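You operate a simulated robot arm through the tools that you are given. There is no shell and no other tool. Be economical: measure what you need, move in short steps, check, and stop when the job is done.

You run a simulated two-armed robot. Do the job below in one go: nothing can be reset, and whatever is moved stays where it is left.

## Task
Pick up the yellow can with one hand, pass it to the other hand and put it on the top of the chiller. Set down upright: yellow can.

The check looks at the end state, three seconds after you hand in, the way a careful person would. Anything else that was tipped, shoved, dropped, spilled or broken makes it a failure.

## Robot
Two 7-joint arms with two-finger parallel grippers on one trunk, on a base that drives. Base frame: it is fixed to the floor where the robot stands at the start and does not move with it; the origin is under the middle of the robot, x ahead of it, y to its left, z up. Readings come in mm, rad, newtons and seconds.
The left shoulder is at the start at [-82, 119, 851], the right one opposite. With the tool pointing down near the work surface each hand reaches from about 100 to 560 mm from the robot's upright axis, wherever it stands, measured 20 degrees to its own side. Places, roughly: top of the chiller [-2900, -200, 1000]; yellow can (23x7x19 cm) [500, 100, 1000]. Payload 3.43 kg a hand.
The tool frame of a hand sits at the grasp point between the pads (the TCP): z along the fingers, y along the line on which they close. The tips reach 30 mm beyond it. The gripper opens to 94 mm. The fingers are 28 mm wide and 10 mm thick; the gripper's body (50 by 96 mm) begins 55 mm behind the TCP.
Orientation is that of the tool frame in the base frame, as a unit quaternion [x, y, z, w]. With the fingers straight down and closing along the base's y, the tool's x points along the base's -x, its y along +y and its z along -z.

## Interface
- The arms move only by the tool arm_command. It takes "left_increments", "right_increments" or both (then of equal length, played together; a hand with none holds still); each is a list of rows, each a list of 7 numbers: the shift along the tool's x, y, z in mm, then the turn, a rotation vector about the tool's x, y, z in rad, then the closure in counts, from 0 (fully open) to 255 (shut). In form: [[dx, dy, dz, wx, wy, wz, grip], ...]. A call has 1 to 8 rows; each row is the pose to reach, as a shift and turn from the pose commanded when the call began, along the tool's axes at that moment. Rows are played at 5 a second. More than 50 mm and 0.15 rad between two rows, or a gripper value outside its range, and nothing of the call is played. A pose out of reach is approached as far as the arm can. The call stops where the force on the tool passes 40 N (or 10 N more than at its start, if that is more) or the arm is blocked; 0.2 s more then pass. The fingers move at their own pace (about 153 mm/s each) and stop on an object; they squeeze with about 34 N. The grip force told is the motor's: it shows also when the fingers shut on nothing. Time passes only in rows, and 0.2 s behind the last, so rows that repeat a pose let the fingers close. The reply holds the time, the measured pose of the TCP, the force on the tool along the base axes, the opening and the grip force, in the units named above and with some noise, with the torque about the TCP (base axes, N m) and any sound that the robot's microphone picked up.
- Cameras (640 x 400 px; columns grow to the right, rows downward): "scene" is now at [31.5, -5.6, 1544.3]; the picture's right is [0.19, -0.98, 0.00], its down [-0.80, -0.16, -0.59] and it looks along [0.58, 0.11, -0.81] (base axes); focal length 259 px, centre (320, 200). "left" rides on the left gripper at [76, -14, -102] in its tool frame; the picture's right is [0.18, 0.98, 0.00], its down [-0.75, 0.14, -0.64] and it looks along [-0.63, 0.12, 0.77] (tool axes); focal length 243 px, centre (320, 200). "right" rides on the right gripper at [76, 14, -102] in its tool frame; the picture's right is [-0.18, 0.98, 0.00], its down [-0.75, -0.14, -0.64] and it looks along [-0.63, -0.12, 0.77] (tool axes); focal length 243 px, centre (320, 200). There is no depth. A picture from a camera that has moved, and an enlarged one, comes with that camera's place and axes in the base frame and with its lens. The place of the scene camera against the robot may be out by one fixed shift of up to 25 mm in any direction.
- camera(camera): a new picture of that camera. No time passes.
- slide_trunk(by): slides the trunk up (or, below 0, down) by that many mm; the arms and the scene camera ride with it, the base frame stays. It gives what a move gives, with no picture.
- drive_base(legs): drives the robot by 1 to 6 legs, each [ahead, left, turn to the left] in mm, mm and rad, along the robot's own axes; the way and the turn of a leg run together, so that a leg with both is an arc; at most 1500 mm and 3.142 rad a leg. The arms and the cameras ride along, it lands a little off, and it stops where it bumps. It gives what a move gives.
- turn_head(pan, tilt): turns the head with the scene camera to pan (to the left, within 2.496 rad either way) and tilt (down, from -0.506 to 1.204), counted from straight ahead of the robot. It gives what a move gives.
- zoom(camera, box): a new picture of the part [left, top, right, bottom] of that camera's present view, enlarged. No time passes.
- close_job(): hands the job in; it is judged then, once.

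Go step by step. Nothing tells you exact positions but the pictures and the camera data: compare them with the known pose of the tool, close in by small moves and look again before you grip or let go. The budget is 120 turns and 92 pictures, counting those below and the enlarged ones. Unless the task says otherwise, let go and move clear before handing in.

The tools are called after "Emit:" as a command line: name --argument value ..., lists and objects as JSON in quotes. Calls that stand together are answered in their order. arm_command: Moves the arms, as the interface text tells. Its arguments: {"type":"object","properties":{"left_increments":{"type":"array","items":{"type":"array","items":{"type":"number"}}},"right_increments":{"type":"array","items":{"type":"array","items":{"type":"number"}}}},"required":[]} The other tools are called the same way: slide_trunk (by) slides the trunk up or down; drive_base (legs) drives the base; turn_head (pan, tilt) turns the head that bears the scene camera; camera (camera) takes a picture; zoom (camera, box) takes an enlarged picture of a part of a camera's view; close_job () hands the job in.

At the start:

```text
clock: 0.0
left_eef_pos: [328.6, 157.1, 1126.4]
left_tcp_rot: [0.0, 1.0, 0.0, 0.0]
left_contact_force: [-0.7, -0.1, 0.8]
left_wrist_torque: [0.01, -0.01, -0.02]
left_opening: 93.9
left_gripper_force: 0.1
right_eef_pos: [279.9, -101.1, 1196.3]
right_tcp_rot: [0.0, 1.0, 0.0, 0.0]
right_contact_force: [-0.3, -0.8, 0.2]
right_wrist_torque: [0.01, -0.01, 0.01]
right_opening: 94.1
right_gripper_force: 0.1
trunk travel left (down, up): [-275.0, 60.0]
robot x, y, heading: [-3.4, 0.3, 0.001]
head pan, tilt: [0.192, 0.944]
```

scene: 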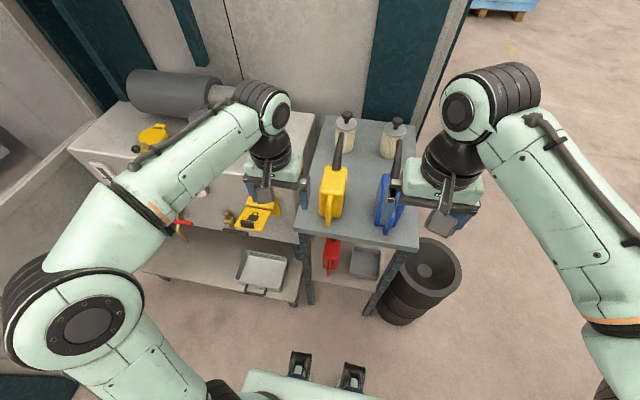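
right: 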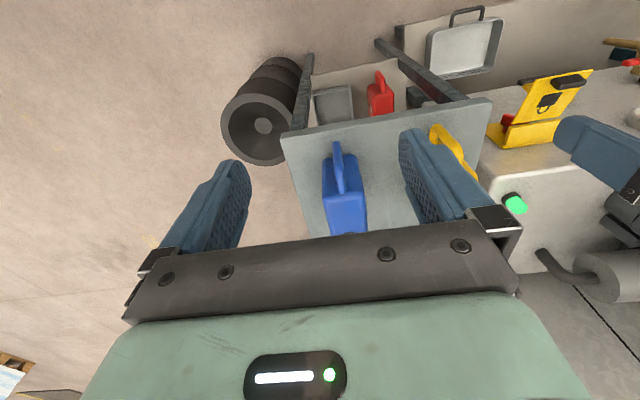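
left: 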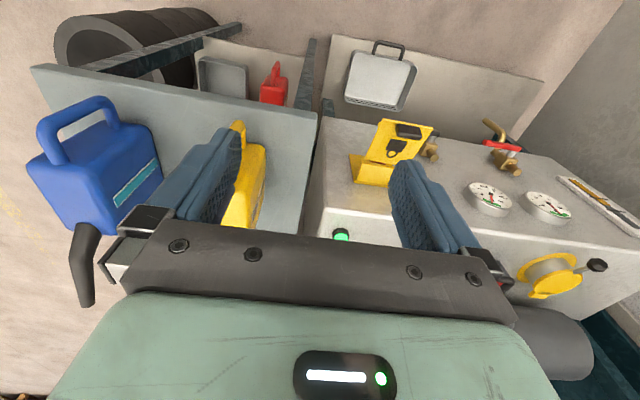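

I see the yellow can on the grey bench, long side pointing away from me, with the blue can to its right. I take a closer look at it first.

Emit:
zoom --camera "scene" --box '[220, 100, 460, 250]'

Emit:
zoom --camera "left" --box '[20, 60, 340, 260]'

```text
2.67 times, centred on (340, 175) of scene
camera zoom: at [31.5, -5.6, 1544.3], right [0.19, -0.98, 0.0], down [-0.8, -0.16, -0.59], along [0.58, 0.11, -0.81], focal length 690 px, centre (267, 267)
```

zoom: 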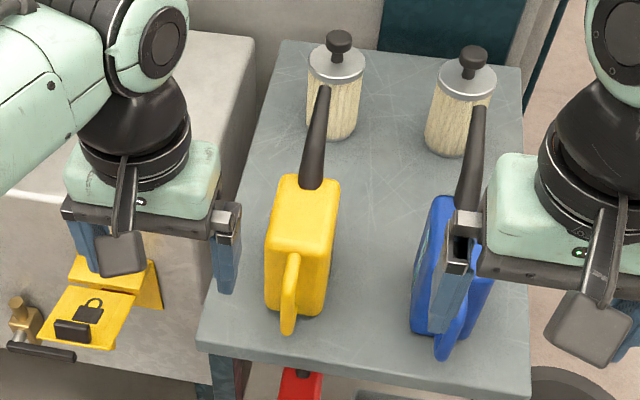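

```text
2.00 times, centred on (180, 160) of left
camera zoom: at [251.5, 142.7, 1228.8], right [-0.18, 0.98, 0.0], down [0.75, 0.14, 0.64], along [0.63, 0.12, -0.77], focal length 485 px, centre (600, 280)
```

zoom: 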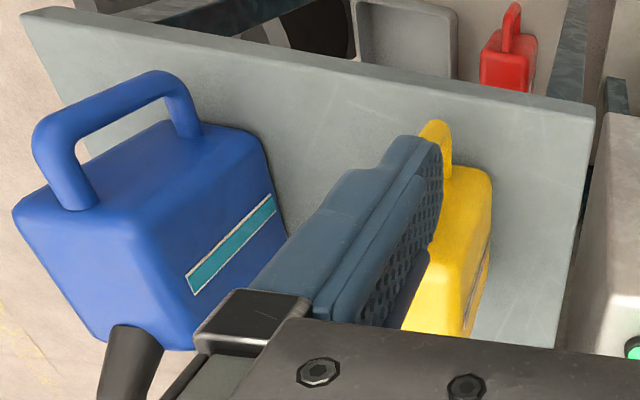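

The can's handle is on the near face and its spout points away from me. I look at the chiller behind me before choosing the grips.

Emit:
turn_head --pan 2.496 --tilt 0.25

Emit:
camera --camera "scene"

Emit:
turn_head --pan -2.496 --tilt 0.25

Emit:
camera --camera "scene"

```text
clock: 2.1
left_eef_pos: [328.4, 156.3, 1125.7]
left_tcp_rot: [0.001, 1.0, 0.0, 0.001]
left_contact_force: [-0.1, 0.6, -0.2]
left_wrist_torque: [0.0, 0.01, 0.02]
left_opening: 94.1
left_gripper_force: 0.1
right_eef_pos: [279.0, -102.4, 1196.5]
right_tcp_rot: [0.001, 1.0, 0.001, 0.0]
right_contact_force: [-0.6, 0.9, -0.8]
right_wrist_torque: [0.01, 0.0, -0.01]
right_opening: 93.9
right_gripper_force: 0.1
trunk travel left (down, up): [-275.0, 60.0]
robot x, y, heading: [1.2, -0.1, -0.002]
head pan, tilt: [2.496, 0.25]
```

```text
86 pictures are left
camera scene: at [-114.7, 36.7, 1604.6], right [0.6, 0.8, 0.0], down [0.2, -0.15, -0.97], along [-0.77, 0.58, -0.25], focal length 259 px, centre (320, 200)
```

scene: 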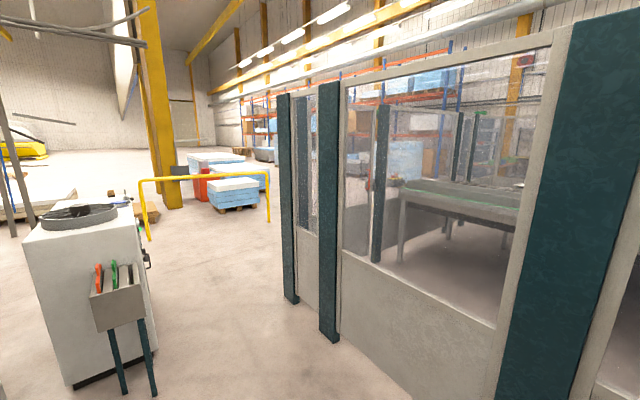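

```text
clock: 6.1
left_eef_pos: [329.5, 155.9, 1125.8]
left_tcp_rot: [0.0, 1.0, 0.0, 0.0]
left_contact_force: [0.2, -1.0, -1.0]
left_wrist_torque: [0.01, -0.02, 0.01]
left_opening: 93.8
left_gripper_force: 0.0
right_eef_pos: [278.4, -102.9, 1197.6]
right_tcp_rot: [0.0, 1.0, 0.0, 0.0]
right_contact_force: [1.3, -0.9, 0.7]
right_wrist_torque: [0.0, -0.04, -0.02]
right_opening: 93.9
right_gripper_force: 0.0
trunk travel left (down, up): [-275.0, 60.0]
robot x, y, heading: [3.1, -3.0, 0.003]
head pan, tilt: [-2.496, 0.25]
```

```text
85 pictures are left
camera scene: at [-114.7, -75.8, 1604.6], right [-0.6, 0.8, 0.0], down [0.2, 0.15, -0.97], along [-0.77, -0.58, -0.25], focal length 259 px, centre (320, 200)
```

scene: 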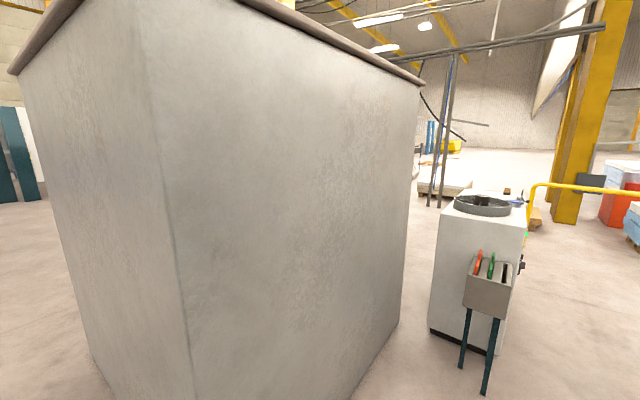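

The chiller is a white unit behind me, with a fan ring on top and a small holder in front of it; a large box stands to my rear right. I turn back to the bench and bring the left hand over the yellow can for a better view.

Emit:
turn_head --pan 0.1 --tilt 0.944

Emit:
arm_command --left_increments '[[0, -35, 0, 0, 0, 0, 0], [0, -70, 0, 0, 0, 0, 0], [0, -104, 0, 0, 0, 0, 0]]'

Emit:
camera --camera "left"

Emit:
camera --camera "scene"

```text
clock: 8.4
left_eef_pos: [327.7, 157.5, 1126.1]
left_tcp_rot: [-0.001, 1.0, 0.0, -0.001]
left_contact_force: [0.2, -0.6, 1.4]
left_wrist_torque: [0.0, 0.01, 0.0]
left_opening: 93.9
left_gripper_force: 0.0
right_eef_pos: [279.8, -101.6, 1196.2]
right_tcp_rot: [0.0, 1.0, 0.0, 0.0]
right_contact_force: [-0.7, 0.0, -0.8]
right_wrist_torque: [-0.04, -0.03, 0.02]
right_opening: 93.6
right_gripper_force: 0.2
trunk travel left (down, up): [-275.0, 60.0]
robot x, y, heading: [0.1, -0.1, 0.002]
head pan, tilt: [0.099, 0.944]
```

```text
clock: 9.2
left_eef_pos: [328.4, 52.2, 1125.9]
left_tcp_rot: [-0.001, 1.0, 0.001, 0.0]
left_contact_force: [0.2, 0.1, -0.3]
left_wrist_torque: [0.01, 0.0, 0.03]
left_opening: 93.9
left_gripper_force: 0.0
right_eef_pos: [278.6, -101.8, 1197.2]
right_tcp_rot: [0.0, 1.0, -0.001, 0.0]
right_contact_force: [-0.4, 0.2, 0.0]
right_wrist_torque: [0.03, 0.0, 0.0]
right_opening: 94.0
right_gripper_force: 0.2
trunk travel left (down, up): [-275.0, 60.0]
robot x, y, heading: [-0.2, -2.6, 0.002]
head pan, tilt: [0.099, 0.944]
```

```text
84 pictures are left
camera left: at [252.7, 38.2, 1228.7], right [-0.19, 0.98, 0.0], down [0.75, 0.14, 0.64], along [0.63, 0.12, -0.77], focal length 243 px, centre (320, 200)
```

left: 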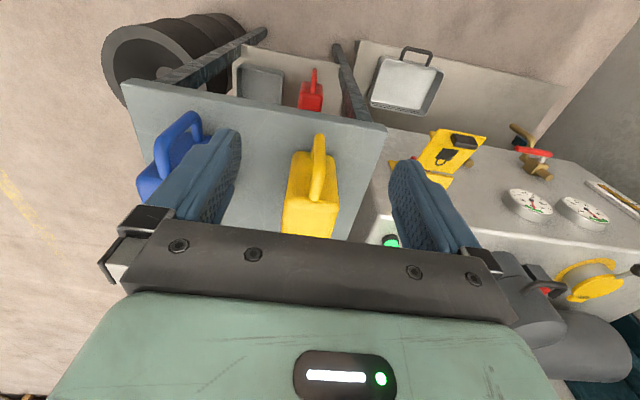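

```text
83 pictures are left
camera scene: at [32.9, -13.3, 1544.3], right [0.1, -1.0, 0.0], down [-0.81, -0.08, -0.59], along [0.58, 0.06, -0.81], focal length 259 px, centre (320, 200)
```

scene: 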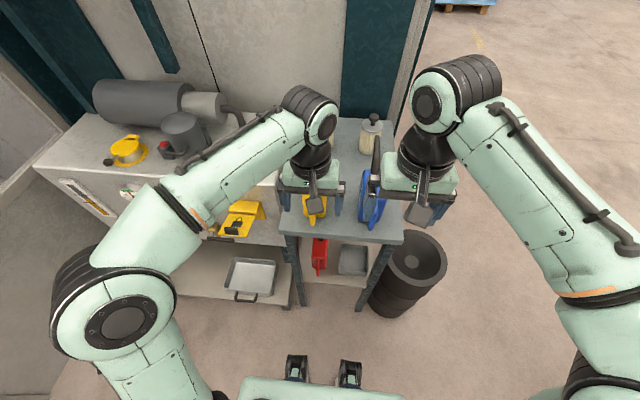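

The left hand now looks almost straight along the can. I enlarge that view to measure it.

Emit:
zoom --camera "left" --box '[220, 100, 420, 240]'

Emit:
zoom --camera "scene" --box '[260, 150, 420, 250]'

Emit:
zoom --camera "right" --box '[280, 60, 500, 240]'

```text
2.86 times, centred on (320, 170) of left
camera zoom: at [252.7, 38.2, 1228.7], right [-0.19, 0.98, 0.0], down [0.75, 0.14, 0.64], along [0.63, 0.12, -0.77], focal length 693 px, centre (320, 286)
```

zoom: 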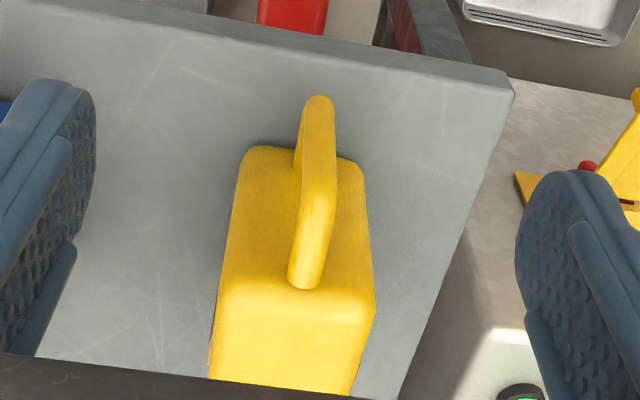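

```text
4.00 times, centred on (340, 200) of scene
camera zoom: at [32.9, -13.3, 1544.3], right [0.1, -1.0, 0.0], down [-0.81, -0.08, -0.59], along [0.58, 0.06, -0.81], focal length 1035 px, centre (240, 200)
```

zoom: 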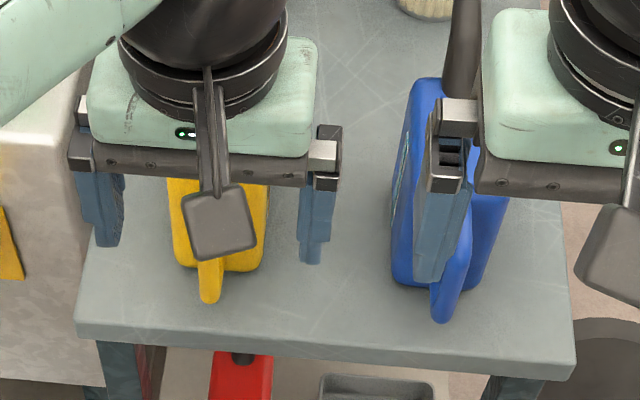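

```text
2.22 times, centred on (390, 150) of right
camera zoom: at [205.0, -88.7, 1299.0], right [0.18, 0.98, 0.0], down [0.75, -0.14, 0.64], along [0.63, -0.12, -0.77], focal length 539 px, centre (164, 311)
```

zoom: 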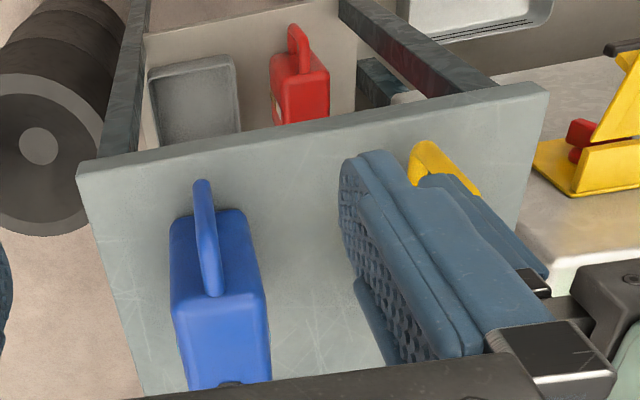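

The can's body runs from about x 450 to 540, centred on y 66. It goes from z 861 at the table to 992, with the handle behind and the spout ahead. I will grip the rear of the body with the left hand tilted forward, and the right hand will later take it from above. First I tilt the left hand and clear the right.

Emit:
arm_command --left_increments '[[0, 2, 0, 0, -0.142, 0, 0], [0, 4, 0, 0, -0.284, 0, 0], [0, 6, 0, 0, -0.426, 0, 0], [0, 8, 0, 0, -0.568, 0, 0], [0, 10, 0, 0, -0.71, 0, 0], [0, 12, 0, 0, -0.852, 0, 0], [0, 14, 0, 0, -0.994, 0, 0], [0, 14, 0, 0, -1.134, 0, 0]]' --right_increments '[[0, -15, 0, 0, 0, 0, 0], [0, -30, 0, 0, 0, 0, 0], [0, -45, 0, 0, 0, 0, 0], [0, -60, 0, 0, 0, 0, 0], [0, -75, 0, 0, 0, 0, 0], [0, -90, 0, 0, 0, 0, 0], [0, -100, 0, 0, 0, 0, 0], [0, -100, 0, 0, 0, 0, 0]]'

Emit:
camera --camera "left"

Emit:
camera --camera "scene"

```text
clock: 11.0
left_eef_pos: [327.8, 67.2, 1126.9]
left_tcp_rot: [0.001, 0.843, 0.0, 0.538]
left_contact_force: [-0.2, -0.2, 0.1]
left_wrist_torque: [0.03, 0.0, 0.03]
left_opening: 93.8
left_gripper_force: 0.1
right_eef_pos: [280.6, -202.7, 1197.2]
right_tcp_rot: [0.0, 1.0, 0.0, 0.0]
right_contact_force: [0.1, -1.1, 0.8]
right_wrist_torque: [0.0, 0.01, 0.02]
right_opening: 93.9
right_gripper_force: 0.0
trunk travel left (down, up): [-275.0, 60.0]
robot x, y, heading: [-0.4, -1.6, -0.003]
head pan, tilt: [0.099, 0.944]
```

```text
79 pictures are left
camera left: at [202.1, 52.9, 1100.7], right [-0.08, 0.98, -0.17], down [-0.26, 0.14, 0.95], along [0.96, 0.12, 0.25], focal length 243 px, centre (320, 200)
```

left: 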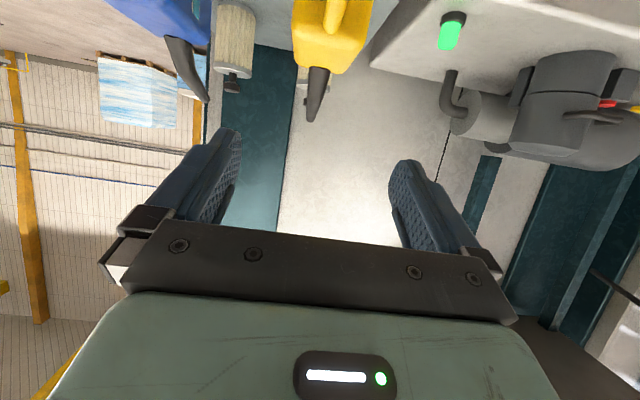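

```text
78 pictures are left
camera scene: at [32.5, -12.3, 1544.3], right [0.1, -1.0, 0.0], down [-0.81, -0.08, -0.59], along [0.58, 0.06, -0.81], focal length 259 px, centre (320, 200)
```

scene: 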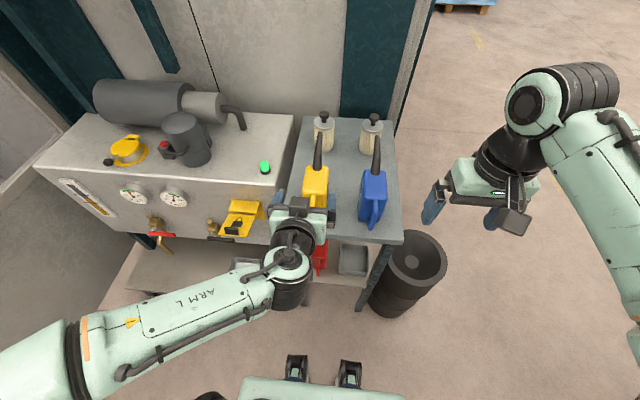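

The tilted pose works. I lower the left hand to a point behind the can.

Emit:
arm_command --left_increments '[[38, 0, 18, 0, 0, 0, 0], [76, 0, 36, 0, 0, 0, 0], [112, 0, 52, 0, 0, 0, 0]]'

Emit:
camera --camera "left"

Emit:
zoom --camera "scene" --box '[240, 100, 440, 260]'

Emit:
camera --camera "right"

```text
clock: 11.8
left_eef_pos: [328.1, 65.2, 1001.3]
left_tcp_rot: [0.0, 0.844, 0.0, 0.537]
left_contact_force: [-0.2, 0.0, -0.4]
left_wrist_torque: [0.0, -0.03, 0.0]
left_opening: 94.0
left_gripper_force: 0.0
right_eef_pos: [281.2, -202.1, 1195.6]
right_tcp_rot: [0.0, 1.0, 0.0, 0.0]
right_contact_force: [0.2, 0.5, 0.0]
right_wrist_torque: [0.01, 0.05, -0.01]
right_opening: 94.4
right_gripper_force: 0.2
trunk travel left (down, up): [-275.0, 60.0]
robot x, y, heading: [-1.0, 2.2, -0.004]
head pan, tilt: [0.099, 0.944]
```

```text
77 pictures are left
camera left: at [204.1, 51.8, 975.1], right [-0.08, 0.98, -0.17], down [-0.26, 0.14, 0.95], along [0.96, 0.12, 0.25], focal length 243 px, centre (320, 200)
```

left: 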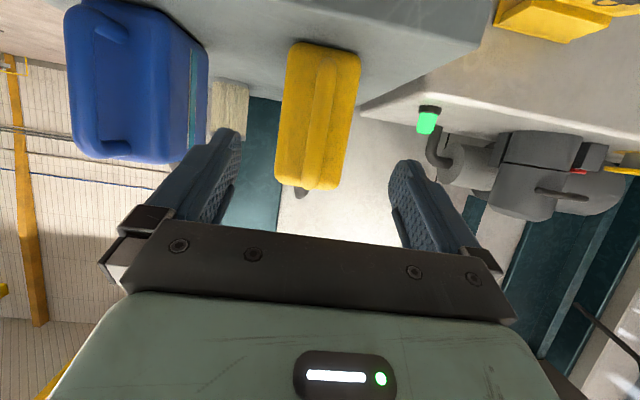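

```text
2.50 times, centred on (340, 180) of scene
camera zoom: at [33.3, -12.5, 1544.3], right [0.1, -1.0, 0.0], down [-0.81, -0.08, -0.59], along [0.58, 0.06, -0.81], focal length 647 px, centre (270, 250)
```

zoom: 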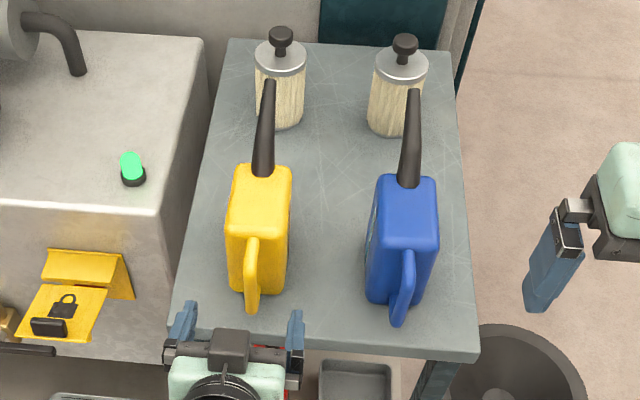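

```text
75 pictures are left
camera right: at [206.2, -188.2, 1299.0], right [0.18, 0.98, 0.0], down [0.75, -0.14, 0.64], along [0.63, -0.12, -0.77], focal length 243 px, centre (320, 200)
```

right: 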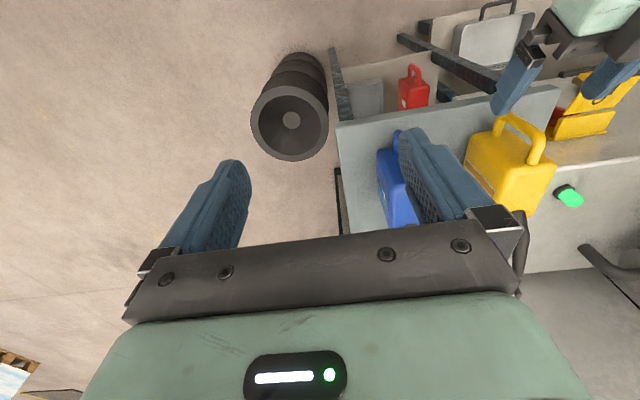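

The left hand is lined up behind the can. I enlarge the side view from the right hand to read the handle's shape.

Emit:
zoom --camera "right" --box '[420, 40, 640, 240]'

Emit:
zoom --camera "left" --box '[220, 20, 420, 220]'

```text
2.00 times, centred on (530, 140) of right
camera zoom: at [206.2, -188.2, 1299.0], right [0.18, 0.98, 0.0], down [0.75, -0.14, 0.64], along [0.63, -0.12, -0.77], focal length 485 px, centre (-100, 320)
```

zoom: 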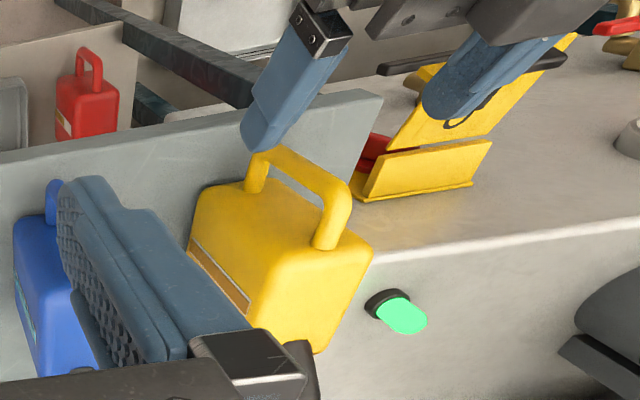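

```text
2.00 times, centred on (320, 120) of left
camera zoom: at [204.1, 51.8, 975.1], right [-0.08, 0.98, -0.17], down [-0.26, 0.14, 0.95], along [0.96, 0.12, 0.25], focal length 485 px, centre (320, 360)
```

zoom: 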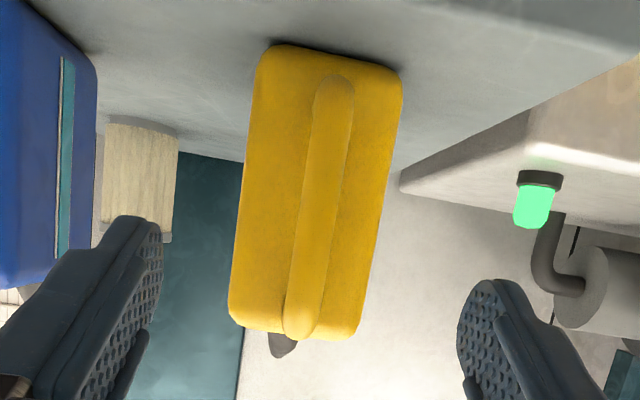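

Comparing the views gives a better fix. The near face is at x 428, the body is z 903–1021 and y 33–95, and the handle reaches back to x 385. I line up and come halfway in along the finger axis.

Emit:
arm_command --left_increments '[[-16, -1, 0, 0, 0, 0, 0], [-33, -1, 15, 0, 0, 0, 0], [-33, -1, 40, 0, 0, 0, 0], [-33, -1, 55, 0, 0, 0, 0]]'

Emit:
camera --camera "left"

Emit:
zoom --camera "right" --box '[420, 40, 640, 240]'

Emit:
zoom --camera "scene" --box '[240, 100, 440, 260]'

```text
clock: 12.8
left_eef_pos: [391.7, 66.0, 1010.0]
left_tcp_rot: [0.0, 0.843, 0.0, 0.538]
left_contact_force: [0.3, 0.2, 0.1]
left_wrist_torque: [-0.02, -0.02, -0.01]
left_opening: 94.2
left_gripper_force: 0.0
right_eef_pos: [280.8, -204.5, 1197.2]
right_tcp_rot: [0.0, 1.0, 0.001, 0.0]
right_contact_force: [0.0, 0.4, 0.2]
right_wrist_torque: [-0.01, -0.02, -0.02]
right_opening: 93.9
right_gripper_force: 0.1
trunk travel left (down, up): [-275.0, 60.0]
robot x, y, heading: [-0.1, 4.5, 0.005]
head pan, tilt: [0.099, 0.944]
```

```text
72 pictures are left
camera left: at [267.3, 51.4, 984.4], right [-0.08, 0.98, -0.17], down [-0.26, 0.14, 0.95], along [0.96, 0.12, 0.25], focal length 243 px, centre (320, 200)
```

left: 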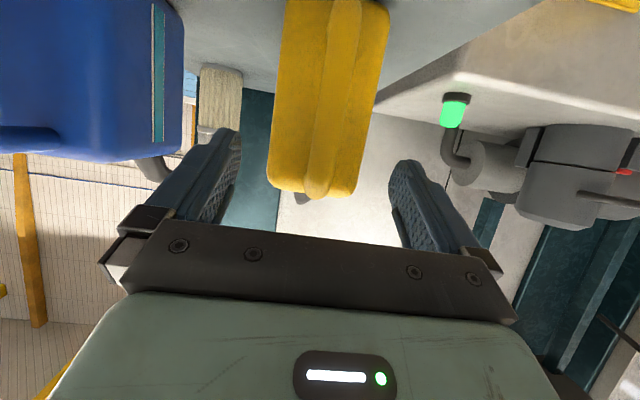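

```text
2.00 times, centred on (530, 140) of right
camera zoom: at [205.6, -188.1, 1299.1], right [0.18, 0.98, 0.0], down [0.75, -0.14, 0.64], along [0.63, -0.12, -0.77], focal length 485 px, centre (-100, 320)
```

zoom: 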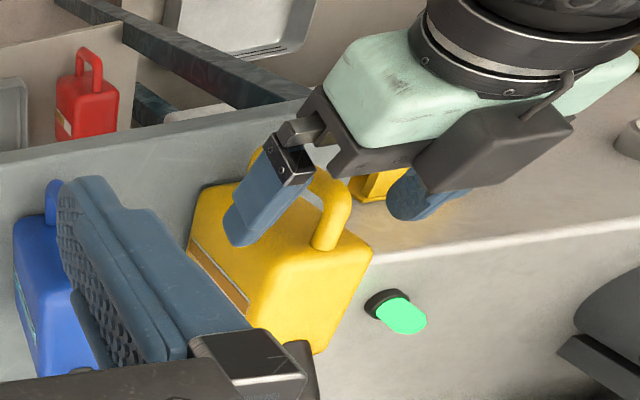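

```text
2.50 times, centred on (340, 180) of scene
camera zoom: at [32.7, -12.3, 1544.3], right [0.1, -1.0, 0.0], down [-0.81, -0.08, -0.59], along [0.58, 0.06, -0.81], focal length 647 px, centre (270, 250)
```

zoom: 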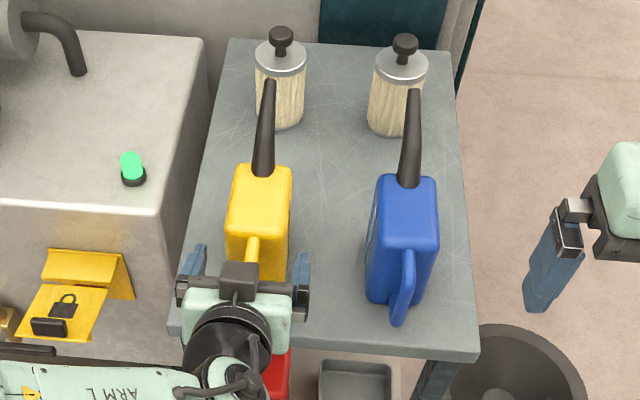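

The fingers straddle the handle and are well centred. I go in the rest of the way.

Emit:
arm_command --left_increments '[[0, -1, 15, 0, 0, 0, 0], [0, -2, 30, 0, 0, 0, 0], [0, -2, 40, 0, 0, 0, 0]]'

Emit:
camera --camera "left"

Emit:
zoom --camera "right" --box '[420, 40, 640, 240]'

Emit:
zoom --camera "scene" --box '[260, 130, 380, 226]'

```text
clock: 13.6
left_eef_pos: [429.2, 63.3, 990.9]
left_tcp_rot: [0.0, 0.844, 0.0, 0.537]
left_contact_force: [-0.3, -0.1, -0.2]
left_wrist_torque: [0.0, -0.03, 0.03]
left_opening: 93.9
left_gripper_force: 0.0
right_eef_pos: [279.9, -202.5, 1196.9]
right_tcp_rot: [0.0, 1.0, 0.0, -0.001]
right_contact_force: [0.6, -0.5, -0.5]
right_wrist_torque: [0.03, -0.01, 0.0]
right_opening: 94.0
right_gripper_force: 0.0
trunk travel left (down, up): [-275.0, 60.0]
robot x, y, heading: [-2.1, -0.8, -0.001]
head pan, tilt: [0.099, 0.944]
```

```text
69 pictures are left
camera left: at [303.9, 49.2, 966.4], right [-0.08, 0.98, -0.17], down [-0.26, 0.14, 0.95], along [0.96, 0.12, 0.25], focal length 243 px, centre (320, 200)
```

left: 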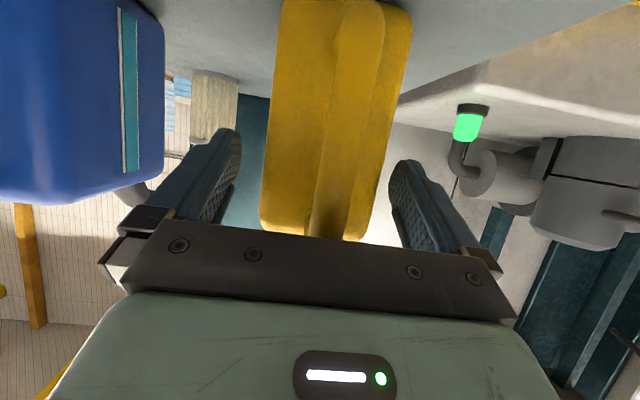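

```text
2.00 times, centred on (530, 140) of right
camera zoom: at [205.7, -188.1, 1299.1], right [0.18, 0.98, 0.0], down [0.75, -0.14, 0.64], along [0.63, -0.12, -0.77], focal length 485 px, centre (-100, 320)
```

zoom: 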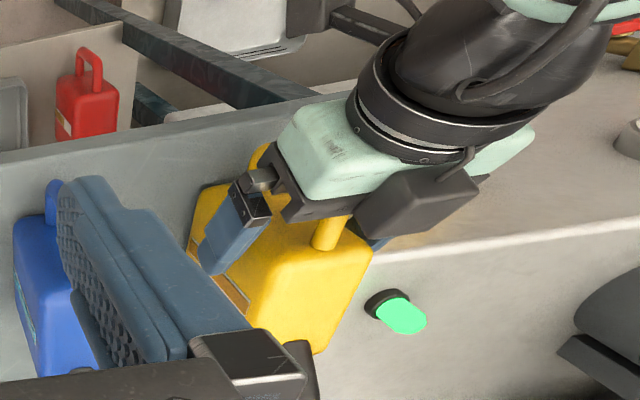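

```text
4.17 times, centred on (320, 178) of scene
camera zoom: at [32.8, -12.3, 1544.3], right [0.1, -1.0, 0.0], down [-0.81, -0.08, -0.59], along [0.58, 0.06, -0.81], focal length 1078 px, centre (320, 292)
```

zoom: 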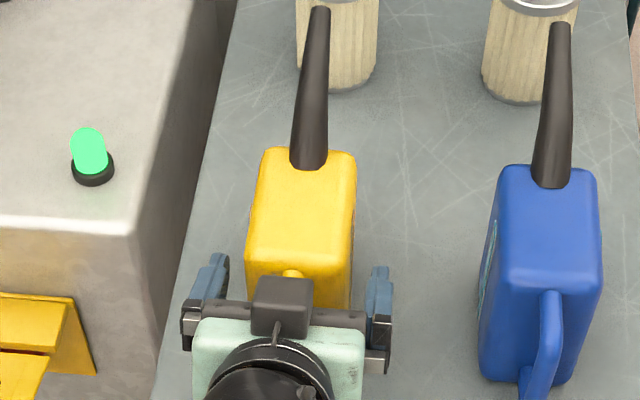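

The fingers sit on either side of the rear of the body with no contact so far. I close the left gripper.

Emit:
arm_command --left_increments '[[0, 0, 0, 0, 0, 0, 128], [0, 0, 0, 0, 0, 0, 255], [0, 0, 0, 0, 0, 0, 255], [0, 0, 0, 0, 0, 0, 255]]'

Emit:
camera --camera "left"

```text
clock: 14.6
left_eef_pos: [430.0, 63.5, 990.7]
left_tcp_rot: [-0.001, 0.843, 0.001, 0.537]
left_contact_force: [1.3, 0.5, -0.8]
left_wrist_torque: [-0.09, -0.22, 0.11]
left_opening: 69.9
left_gripper_force: 34.2
right_eef_pos: [281.4, -201.6, 1196.6]
right_tcp_rot: [0.0, 1.0, 0.0, 0.0]
right_contact_force: [-0.3, 0.0, 0.2]
right_wrist_torque: [0.03, 0.01, -0.01]
right_opening: 94.0
right_gripper_force: 0.2
trunk travel left (down, up): [-275.0, 60.0]
robot x, y, heading: [-2.4, -4.4, -0.003]
head pan, tilt: [0.099, 0.944]
```

```text
66 pictures are left
camera left: at [303.7, 49.3, 966.6], right [-0.08, 0.98, -0.17], down [-0.26, 0.14, 0.95], along [0.96, 0.12, 0.25], focal length 243 px, centre (320, 200)
```

left: 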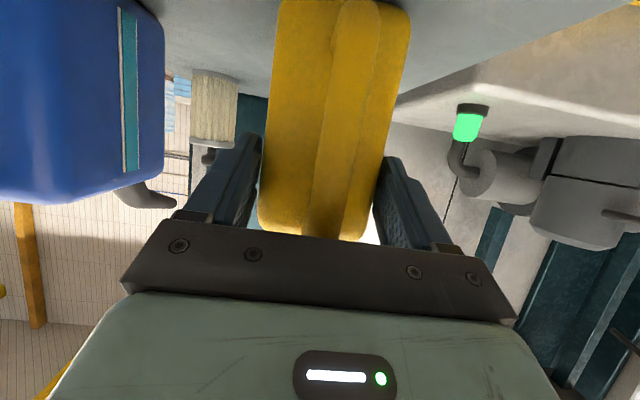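

The grip is firm at the known 70 mm width. I lift a little and check the weight and any sag.

Emit:
arm_command --left_increments '[[-9, 0, -4, 0, 0, 0, 255], [-18, 0, -8.5, 0, 0, 0, 255], [-36, 0, -17, 0, 0, 0, 255], [-36, 0, -17, 0, 0, 0, 255]]'

Emit:
camera --camera "left"

Emit:
camera --camera "scene"

```text
clock: 15.6
left_eef_pos: [428.5, 63.7, 1033.0]
left_tcp_rot: [0.001, 0.844, 0.0, 0.537]
left_contact_force: [0.1, -0.1, -4.6]
left_wrist_torque: [-0.01, 0.23, -0.02]
left_opening: 69.9
left_gripper_force: 33.3
right_eef_pos: [280.9, -202.6, 1198.2]
right_tcp_rot: [0.0, 1.0, 0.0, 0.0]
right_contact_force: [0.3, 0.5, 0.7]
right_wrist_torque: [-0.02, 0.0, -0.03]
right_opening: 93.9
right_gripper_force: 0.2
trunk travel left (down, up): [-275.0, 60.0]
robot x, y, heading: [0.6, -1.0, 0.0]
head pan, tilt: [0.099, 0.944]
```

```text
65 pictures are left
camera left: at [303.0, 49.4, 1007.5], right [-0.08, 0.98, -0.17], down [-0.26, 0.14, 0.95], along [0.96, 0.12, 0.25], focal length 243 px, centre (320, 200)
```

left: 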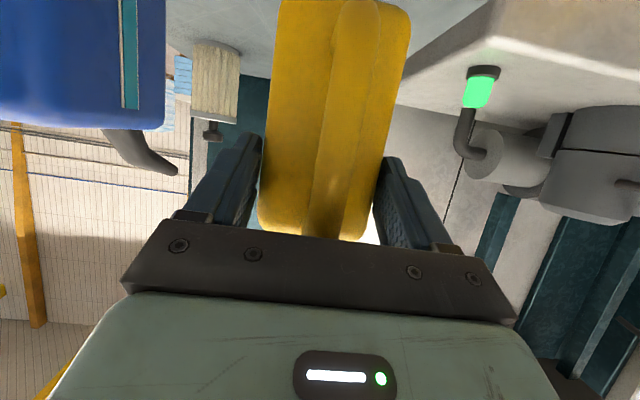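

```text
64 pictures are left
camera scene: at [33.2, -12.4, 1544.3], right [0.1, -1.0, 0.0], down [-0.81, -0.08, -0.59], along [0.58, 0.06, -0.81], focal length 259 px, centre (320, 200)
```

scene: 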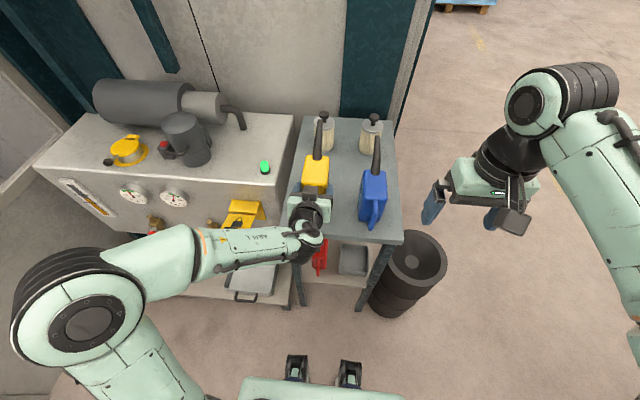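

The can weighs about 4.6 N and hangs level with no slip. I lift it clear, bring it toward the middle, and raise the right hand ready beside it.

Emit:
arm_command --left_increments '[[-30, 0, -14, 0, 0, 0, 255], [-61, 0, -28, 0, 0, 0, 255], [-48, -27, -55, 0, 0, 0, 255], [-36, -54, -81, 0, 0, 0, 255]]' --right_increments '[[0, 0, -22, 0, 0, 0, 0], [-48, 0, -45, 0, 0, 0, 0], [-96, 0, -45, 0, 0, 0, 0], [-142, 0, -45, 0, 0, 0, 0]]'

Emit:
camera --camera "right"

Emit:
camera --camera "scene"

```text
refused: row 2 steps farther than a row can; nothing moved
```

```text
63 pictures are left
camera right: at [206.0, -188.1, 1299.1], right [0.18, 0.98, 0.0], down [0.75, -0.14, 0.64], along [0.63, -0.12, -0.77], focal length 243 px, centre (320, 200)
```

right: 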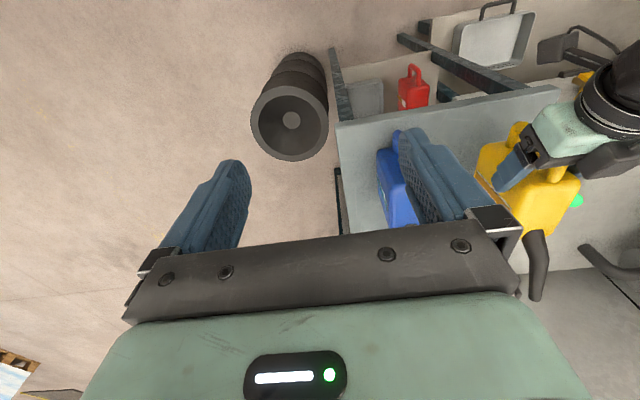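

```text
62 pictures are left
camera scene: at [33.2, -12.4, 1544.3], right [0.1, -1.0, 0.0], down [-0.81, -0.08, -0.59], along [0.58, 0.06, -0.81], focal length 259 px, centre (320, 200)
```

scene: 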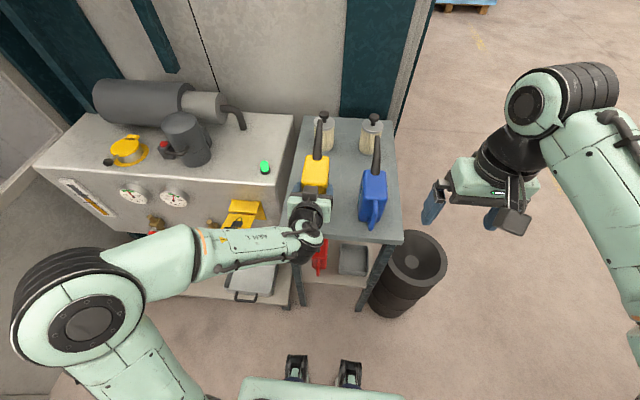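

The move was refused because one step was too long, so nothing moved. I resend it in smaller steps.

Emit:
arm_command --left_increments '[[-20, 0, -9, 0, 0, 0, 255], [-40, 0, -18, 0, 0, 0, 255], [-61, 0, -28, 0, 0, 0, 255], [-53, -18, -45, 0, 0, 0, 255], [-45, -36, -63, 0, 0, 0, 255], [-36, -54, -81, 0, 0, 0, 255]]' --right_increments '[[0, 0, -22, 0, 0, 0, 0], [-25, 0, -45, 0, 0, 0, 0], [-60, 0, -45, 0, 0, 0, 0], [-90, 0, -45, 0, 0, 0, 0], [-120, 0, -45, 0, 0, 0, 0], [-145, 0, -45, 0, 0, 0, 0]]'

Emit:
camera --camera "right"

Emit:
camera --camera "scene"

```text
clock: 17.0
left_eef_pos: [370.2, 9.8, 1098.8]
left_tcp_rot: [0.0, 0.844, 0.0, 0.536]
left_contact_force: [-0.2, 0.4, -3.7]
left_wrist_torque: [-0.02, 0.21, 0.02]
left_opening: 70.0
left_gripper_force: 34.0
right_eef_pos: [369.2, -218.2, 1224.6]
right_tcp_rot: [-0.002, 1.0, 0.0, 0.001]
right_contact_force: [-0.1, -1.2, -0.4]
right_wrist_torque: [0.04, -0.01, 0.0]
right_opening: 94.0
right_gripper_force: 0.0
right hand out of reach, approached as far as the arm can: row 3, 4, 5, 6
trunk travel left (down, up): [-275.0, 60.0]
robot x, y, heading: [2.3, 1.9, 0.003]
head pan, tilt: [0.099, 0.944]
```

```text
61 pictures are left
camera right: at [294.4, -204.4, 1326.3], right [0.18, 0.98, 0.0], down [0.75, -0.14, 0.65], along [0.63, -0.12, -0.76], focal length 243 px, centre (320, 200)
```

right: 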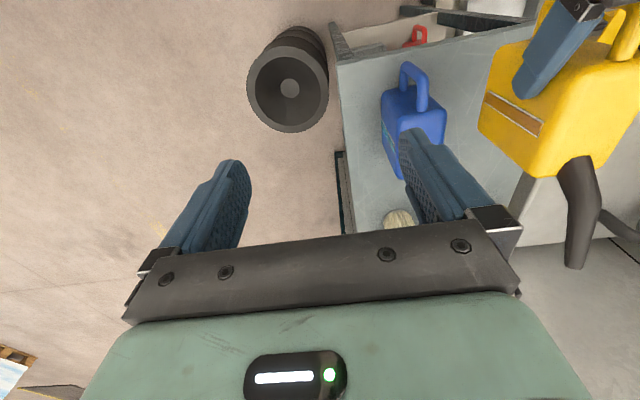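

```text
60 pictures are left
camera scene: at [33.3, -12.5, 1544.4], right [0.1, -0.99, 0.0], down [-0.81, -0.08, -0.59], along [0.58, 0.06, -0.81], focal length 259 px, centre (320, 200)
```

scene: 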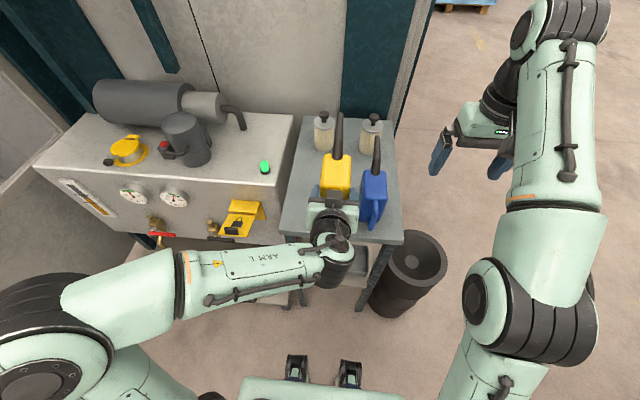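

The right hand reached its limit up there. I bring the can lower and closer, and lower the right hand too, so the handover stays within reach.

Emit:
arm_command --left_increments '[[20, -1, -7, 0, 0, 0, 255], [40, -2, -15, 0, 0, 0, 255], [60, -3, -22, 0, 0, 0, 255], [79, -5, -29, 0, 0, 0, 255]]' --right_increments '[[0, 0, 20, 0, 0, 0, 0], [0, 0, 40, 0, 0, 0, 0], [0, 0, 60, 0, 0, 0, 0], [0, 0, 75, 0, 0, 0, 0]]'

Emit:
camera --camera "right"

```text
clock: 18.0
left_eef_pos: [309.7, 5.1, 1040.1]
left_tcp_rot: [0.0, 0.844, -0.001, 0.537]
left_contact_force: [0.6, -0.5, -4.7]
left_wrist_torque: [0.01, 0.19, 0.01]
left_opening: 70.0
left_gripper_force: 34.0
right_eef_pos: [367.0, -216.3, 1150.7]
right_tcp_rot: [0.0, 1.0, 0.0, 0.0]
right_contact_force: [1.0, 1.3, 0.3]
right_wrist_torque: [0.01, -0.03, 0.0]
right_opening: 94.2
right_gripper_force: 0.1
trunk travel left (down, up): [-275.0, 60.0]
robot x, y, heading: [1.9, 0.7, 0.003]
head pan, tilt: [0.099, 0.944]
```

```text
59 pictures are left
camera right: at [291.2, -202.9, 1252.8], right [0.18, 0.98, 0.0], down [0.75, -0.14, 0.64], along [0.63, -0.12, -0.77], focal length 243 px, centre (320, 200)
```

right: 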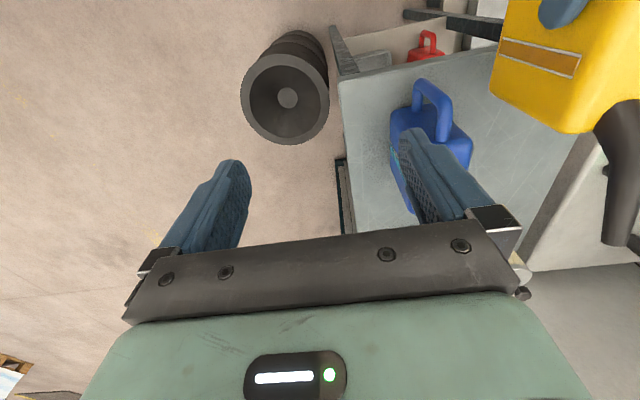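

The can's top is near z 1075 and the spout tip near z 1126. I move the right hand over the can at a safe height.

Emit:
arm_command --right_increments '[[0, 25, -20, 0, 0, 0, 0], [0, 65, -20, 0, 0, 0, 0], [0, 110, -20, 0, 0, 0, 0], [0, 155, -20, 0, 0, 0, 0], [0, 190, -20, 0, 0, 0, 0], [0, 221, -20, 0, 0, 0, 0]]'

Emit:
camera --camera "right"

Emit:
camera --camera "scene"

```text
clock: 19.4
left_eef_pos: [309.9, 6.9, 1039.7]
left_tcp_rot: [-0.001, 0.843, 0.001, 0.537]
left_contact_force: [0.2, -0.5, -4.1]
left_wrist_torque: [0.01, 0.21, 0.01]
left_opening: 70.0
left_gripper_force: 34.2
right_eef_pos: [365.8, 5.6, 1169.7]
right_tcp_rot: [0.0, 1.0, 0.0, 0.0]
right_contact_force: [-1.1, 0.7, 0.0]
right_wrist_torque: [0.01, 0.0, 0.02]
right_opening: 93.9
right_gripper_force: 0.0
trunk travel left (down, up): [-275.0, 60.0]
robot x, y, heading: [-2.3, 0.6, 0.001]
head pan, tilt: [0.099, 0.944]
```

```text
58 pictures are left
camera right: at [291.3, 19.2, 1272.3], right [0.18, 0.98, 0.0], down [0.75, -0.14, 0.64], along [0.63, -0.12, -0.77], focal length 243 px, centre (320, 200)
```

right: 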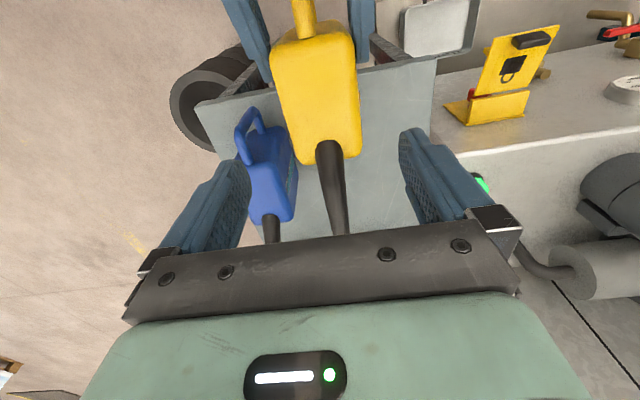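

```text
57 pictures are left
camera scene: at [33.0, -11.4, 1544.3], right [0.1, -0.99, 0.0], down [-0.81, -0.08, -0.59], along [0.58, 0.06, -0.81], focal length 259 px, centre (320, 200)
```

scene: 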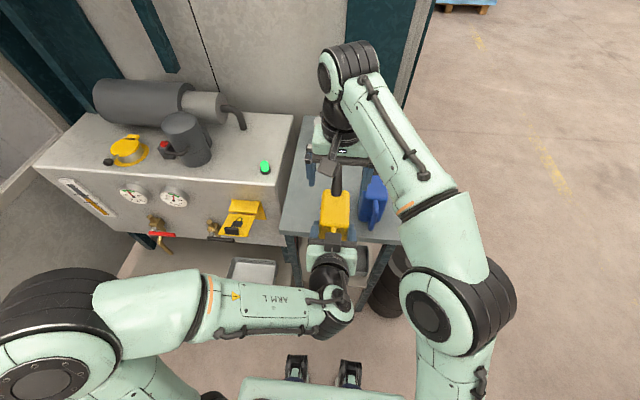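

The right hand is centred over the can. I lower it until the fingertips are just above the can's top, then look again.

Emit:
arm_command --right_increments '[[0, 0, 30, 0, 0, 0, 0], [0, 0, 58, 0, 0, 0, 0]]'

Emit:
camera --camera "right"

Emit:
zoom --camera "scene" --box '[280, 130, 400, 260]'

Emit:
camera --camera "left"

```text
clock: 20.0
left_eef_pos: [310.4, 5.8, 1040.7]
left_tcp_rot: [-0.001, 0.844, 0.001, 0.537]
left_contact_force: [-0.6, 0.0, -4.1]
left_wrist_torque: [-0.02, 0.2, 0.02]
left_opening: 69.8
left_gripper_force: 33.5
right_eef_pos: [365.4, 4.6, 1112.6]
right_tcp_rot: [0.0, 1.0, 0.0, 0.0]
right_contact_force: [0.7, 0.2, 0.7]
right_wrist_torque: [-0.02, 0.03, 0.01]
right_opening: 94.0
right_gripper_force: 0.0
trunk travel left (down, up): [-275.0, 60.0]
robot x, y, heading: [1.1, -2.0, -0.002]
head pan, tilt: [0.099, 0.944]
```

```text
56 pictures are left
camera right: at [291.7, 18.4, 1214.7], right [0.18, 0.98, 0.0], down [0.75, -0.14, 0.64], along [0.63, -0.12, -0.77], focal length 243 px, centre (320, 200)
```

right: 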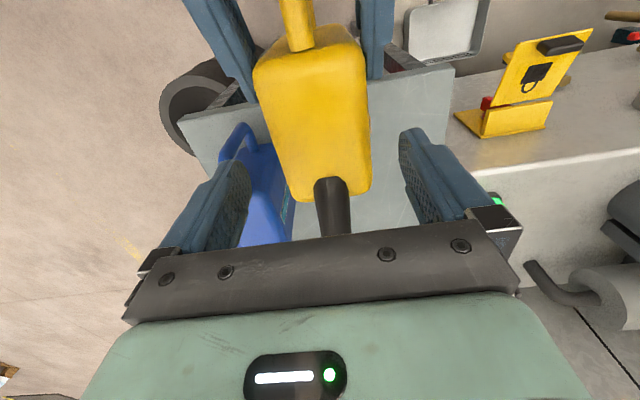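

```text
3.08 times, centred on (340, 195) of scene
camera zoom: at [32.9, -12.5, 1544.3], right [0.1, -1.0, 0.0], down [-0.81, -0.08, -0.59], along [0.58, 0.06, -0.81], focal length 796 px, centre (258, 215)
```

zoom: 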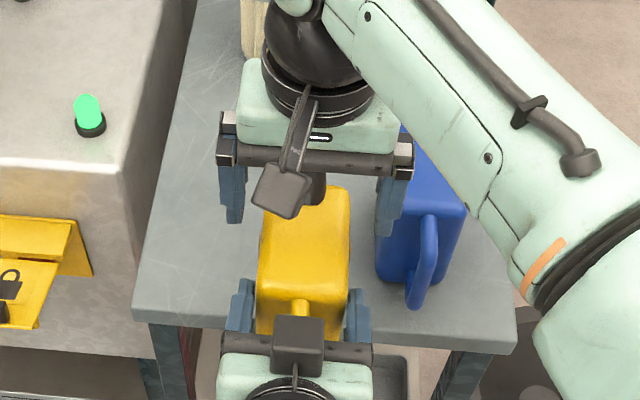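

```text
54 pictures are left
camera left: at [185.0, -8.5, 1015.0], right [-0.08, 0.98, -0.17], down [-0.26, 0.14, 0.95], along [0.96, 0.12, 0.25], focal length 243 px, centre (320, 200)
```

left: 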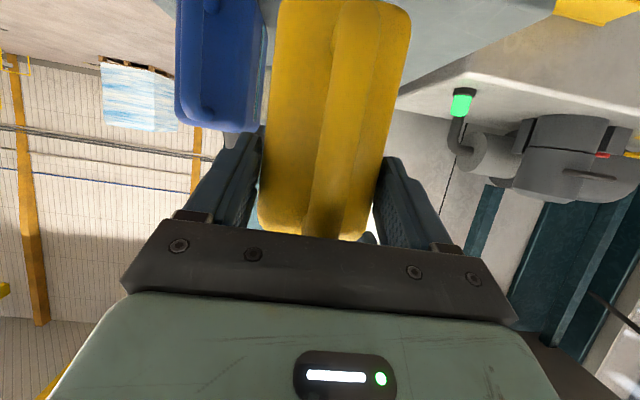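

Everything is aligned and the spout is clear of the palm. I go down onto the can with the right hand.

Emit:
arm_command --right_increments '[[0, 0, 20, 0, 0, 0, 0], [0, 0, 40, 0, 0, 0, 0], [0, 0, 55, 0, 0, 0, 0], [0, 0, 66, 0, 0, 0, 0]]'

Emit:
zoom --camera "scene" --box '[280, 130, 400, 260]'

Emit:
camera --camera "right"

```text
clock: 21.0
left_eef_pos: [310.9, 5.2, 1040.1]
left_tcp_rot: [0.001, 0.844, -0.001, 0.536]
left_contact_force: [0.0, 0.4, -3.5]
left_wrist_torque: [0.03, 0.25, 0.01]
left_opening: 69.8
left_gripper_force: 34.3
right_eef_pos: [365.5, 5.3, 1050.3]
right_tcp_rot: [0.0, 1.0, 0.0, 0.0]
right_contact_force: [-0.3, 1.0, 0.0]
right_wrist_torque: [-0.03, 0.02, 0.02]
right_opening: 93.8
right_gripper_force: 0.1
trunk travel left (down, up): [-275.0, 60.0]
robot x, y, heading: [1.1, -0.8, 0.001]
head pan, tilt: [0.099, 0.944]
```

```text
3.08 times, centred on (340, 195) of scene
camera zoom: at [32.8, -12.4, 1544.3], right [0.1, -1.0, 0.0], down [-0.81, -0.08, -0.59], along [0.58, 0.06, -0.81], focal length 796 px, centre (258, 215)
```

zoom: 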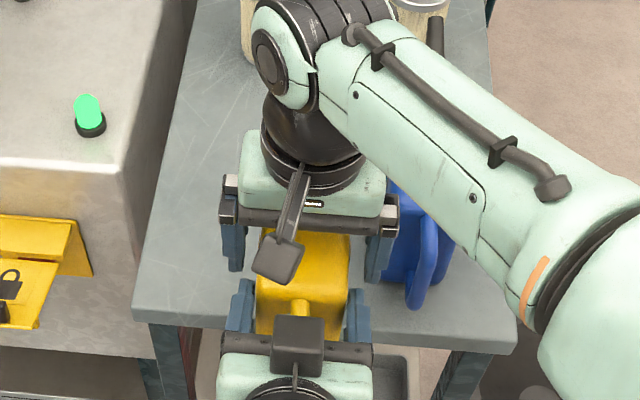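

```text
52 pictures are left
camera right: at [291.0, 19.0, 1150.8], right [0.18, 0.98, 0.0], down [0.75, -0.14, 0.64], along [0.63, -0.12, -0.77], focal length 243 px, centre (320, 200)
```

right: 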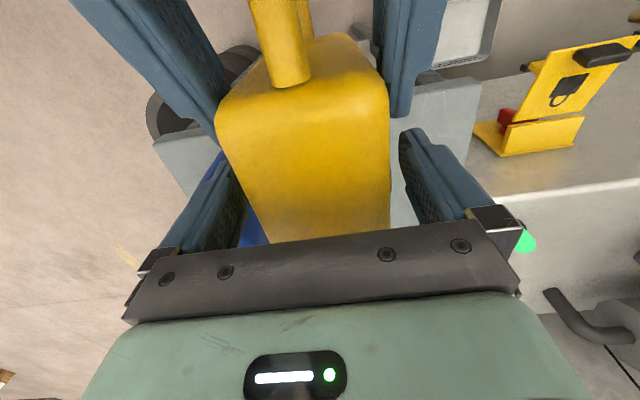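

The right fingers straddle the can's body. I close the right gripper while the left still holds.

Emit:
arm_command --right_increments '[[0, 0, 0, 0, 0, 0, 60], [0, 0, 0, 0, 0, 0, 255], [0, 0, 0, 0, 0, 0, 255], [0, 0, 0, 0, 0, 0, 255]]'

Emit:
camera --camera "right"

```text
clock: 22.0
left_eef_pos: [310.4, 5.8, 1040.2]
left_tcp_rot: [0.002, 0.843, -0.002, 0.537]
left_contact_force: [-1.1, -4.7, -3.6]
left_wrist_torque: [-0.03, 0.13, -0.26]
left_opening: 69.9
left_gripper_force: 33.9
right_eef_pos: [365.2, 5.4, 1048.1]
right_tcp_rot: [0.0, 1.0, 0.001, 0.0]
right_contact_force: [0.4, 3.5, 0.4]
right_wrist_torque: [0.03, 0.05, 0.06]
right_opening: 70.1
right_gripper_force: 34.3
trunk travel left (down, up): [-275.0, 60.0]
robot x, y, heading: [3.5, 4.8, -0.001]
head pan, tilt: [0.099, 0.944]
```

```text
51 pictures are left
camera right: at [291.0, 19.2, 1150.9], right [0.18, 0.98, 0.0], down [0.75, -0.14, 0.64], along [0.63, -0.12, -0.77], focal length 243 px, centre (320, 200)
```

right: 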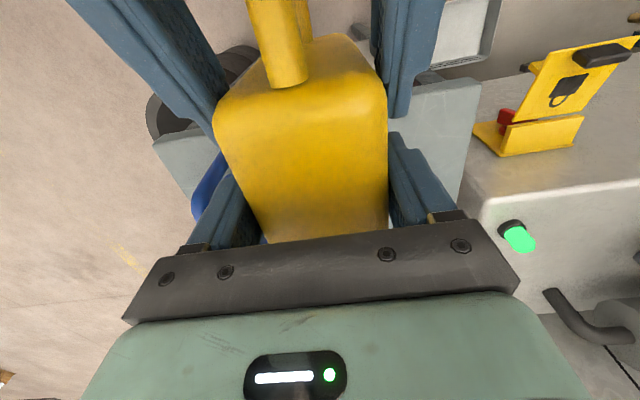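

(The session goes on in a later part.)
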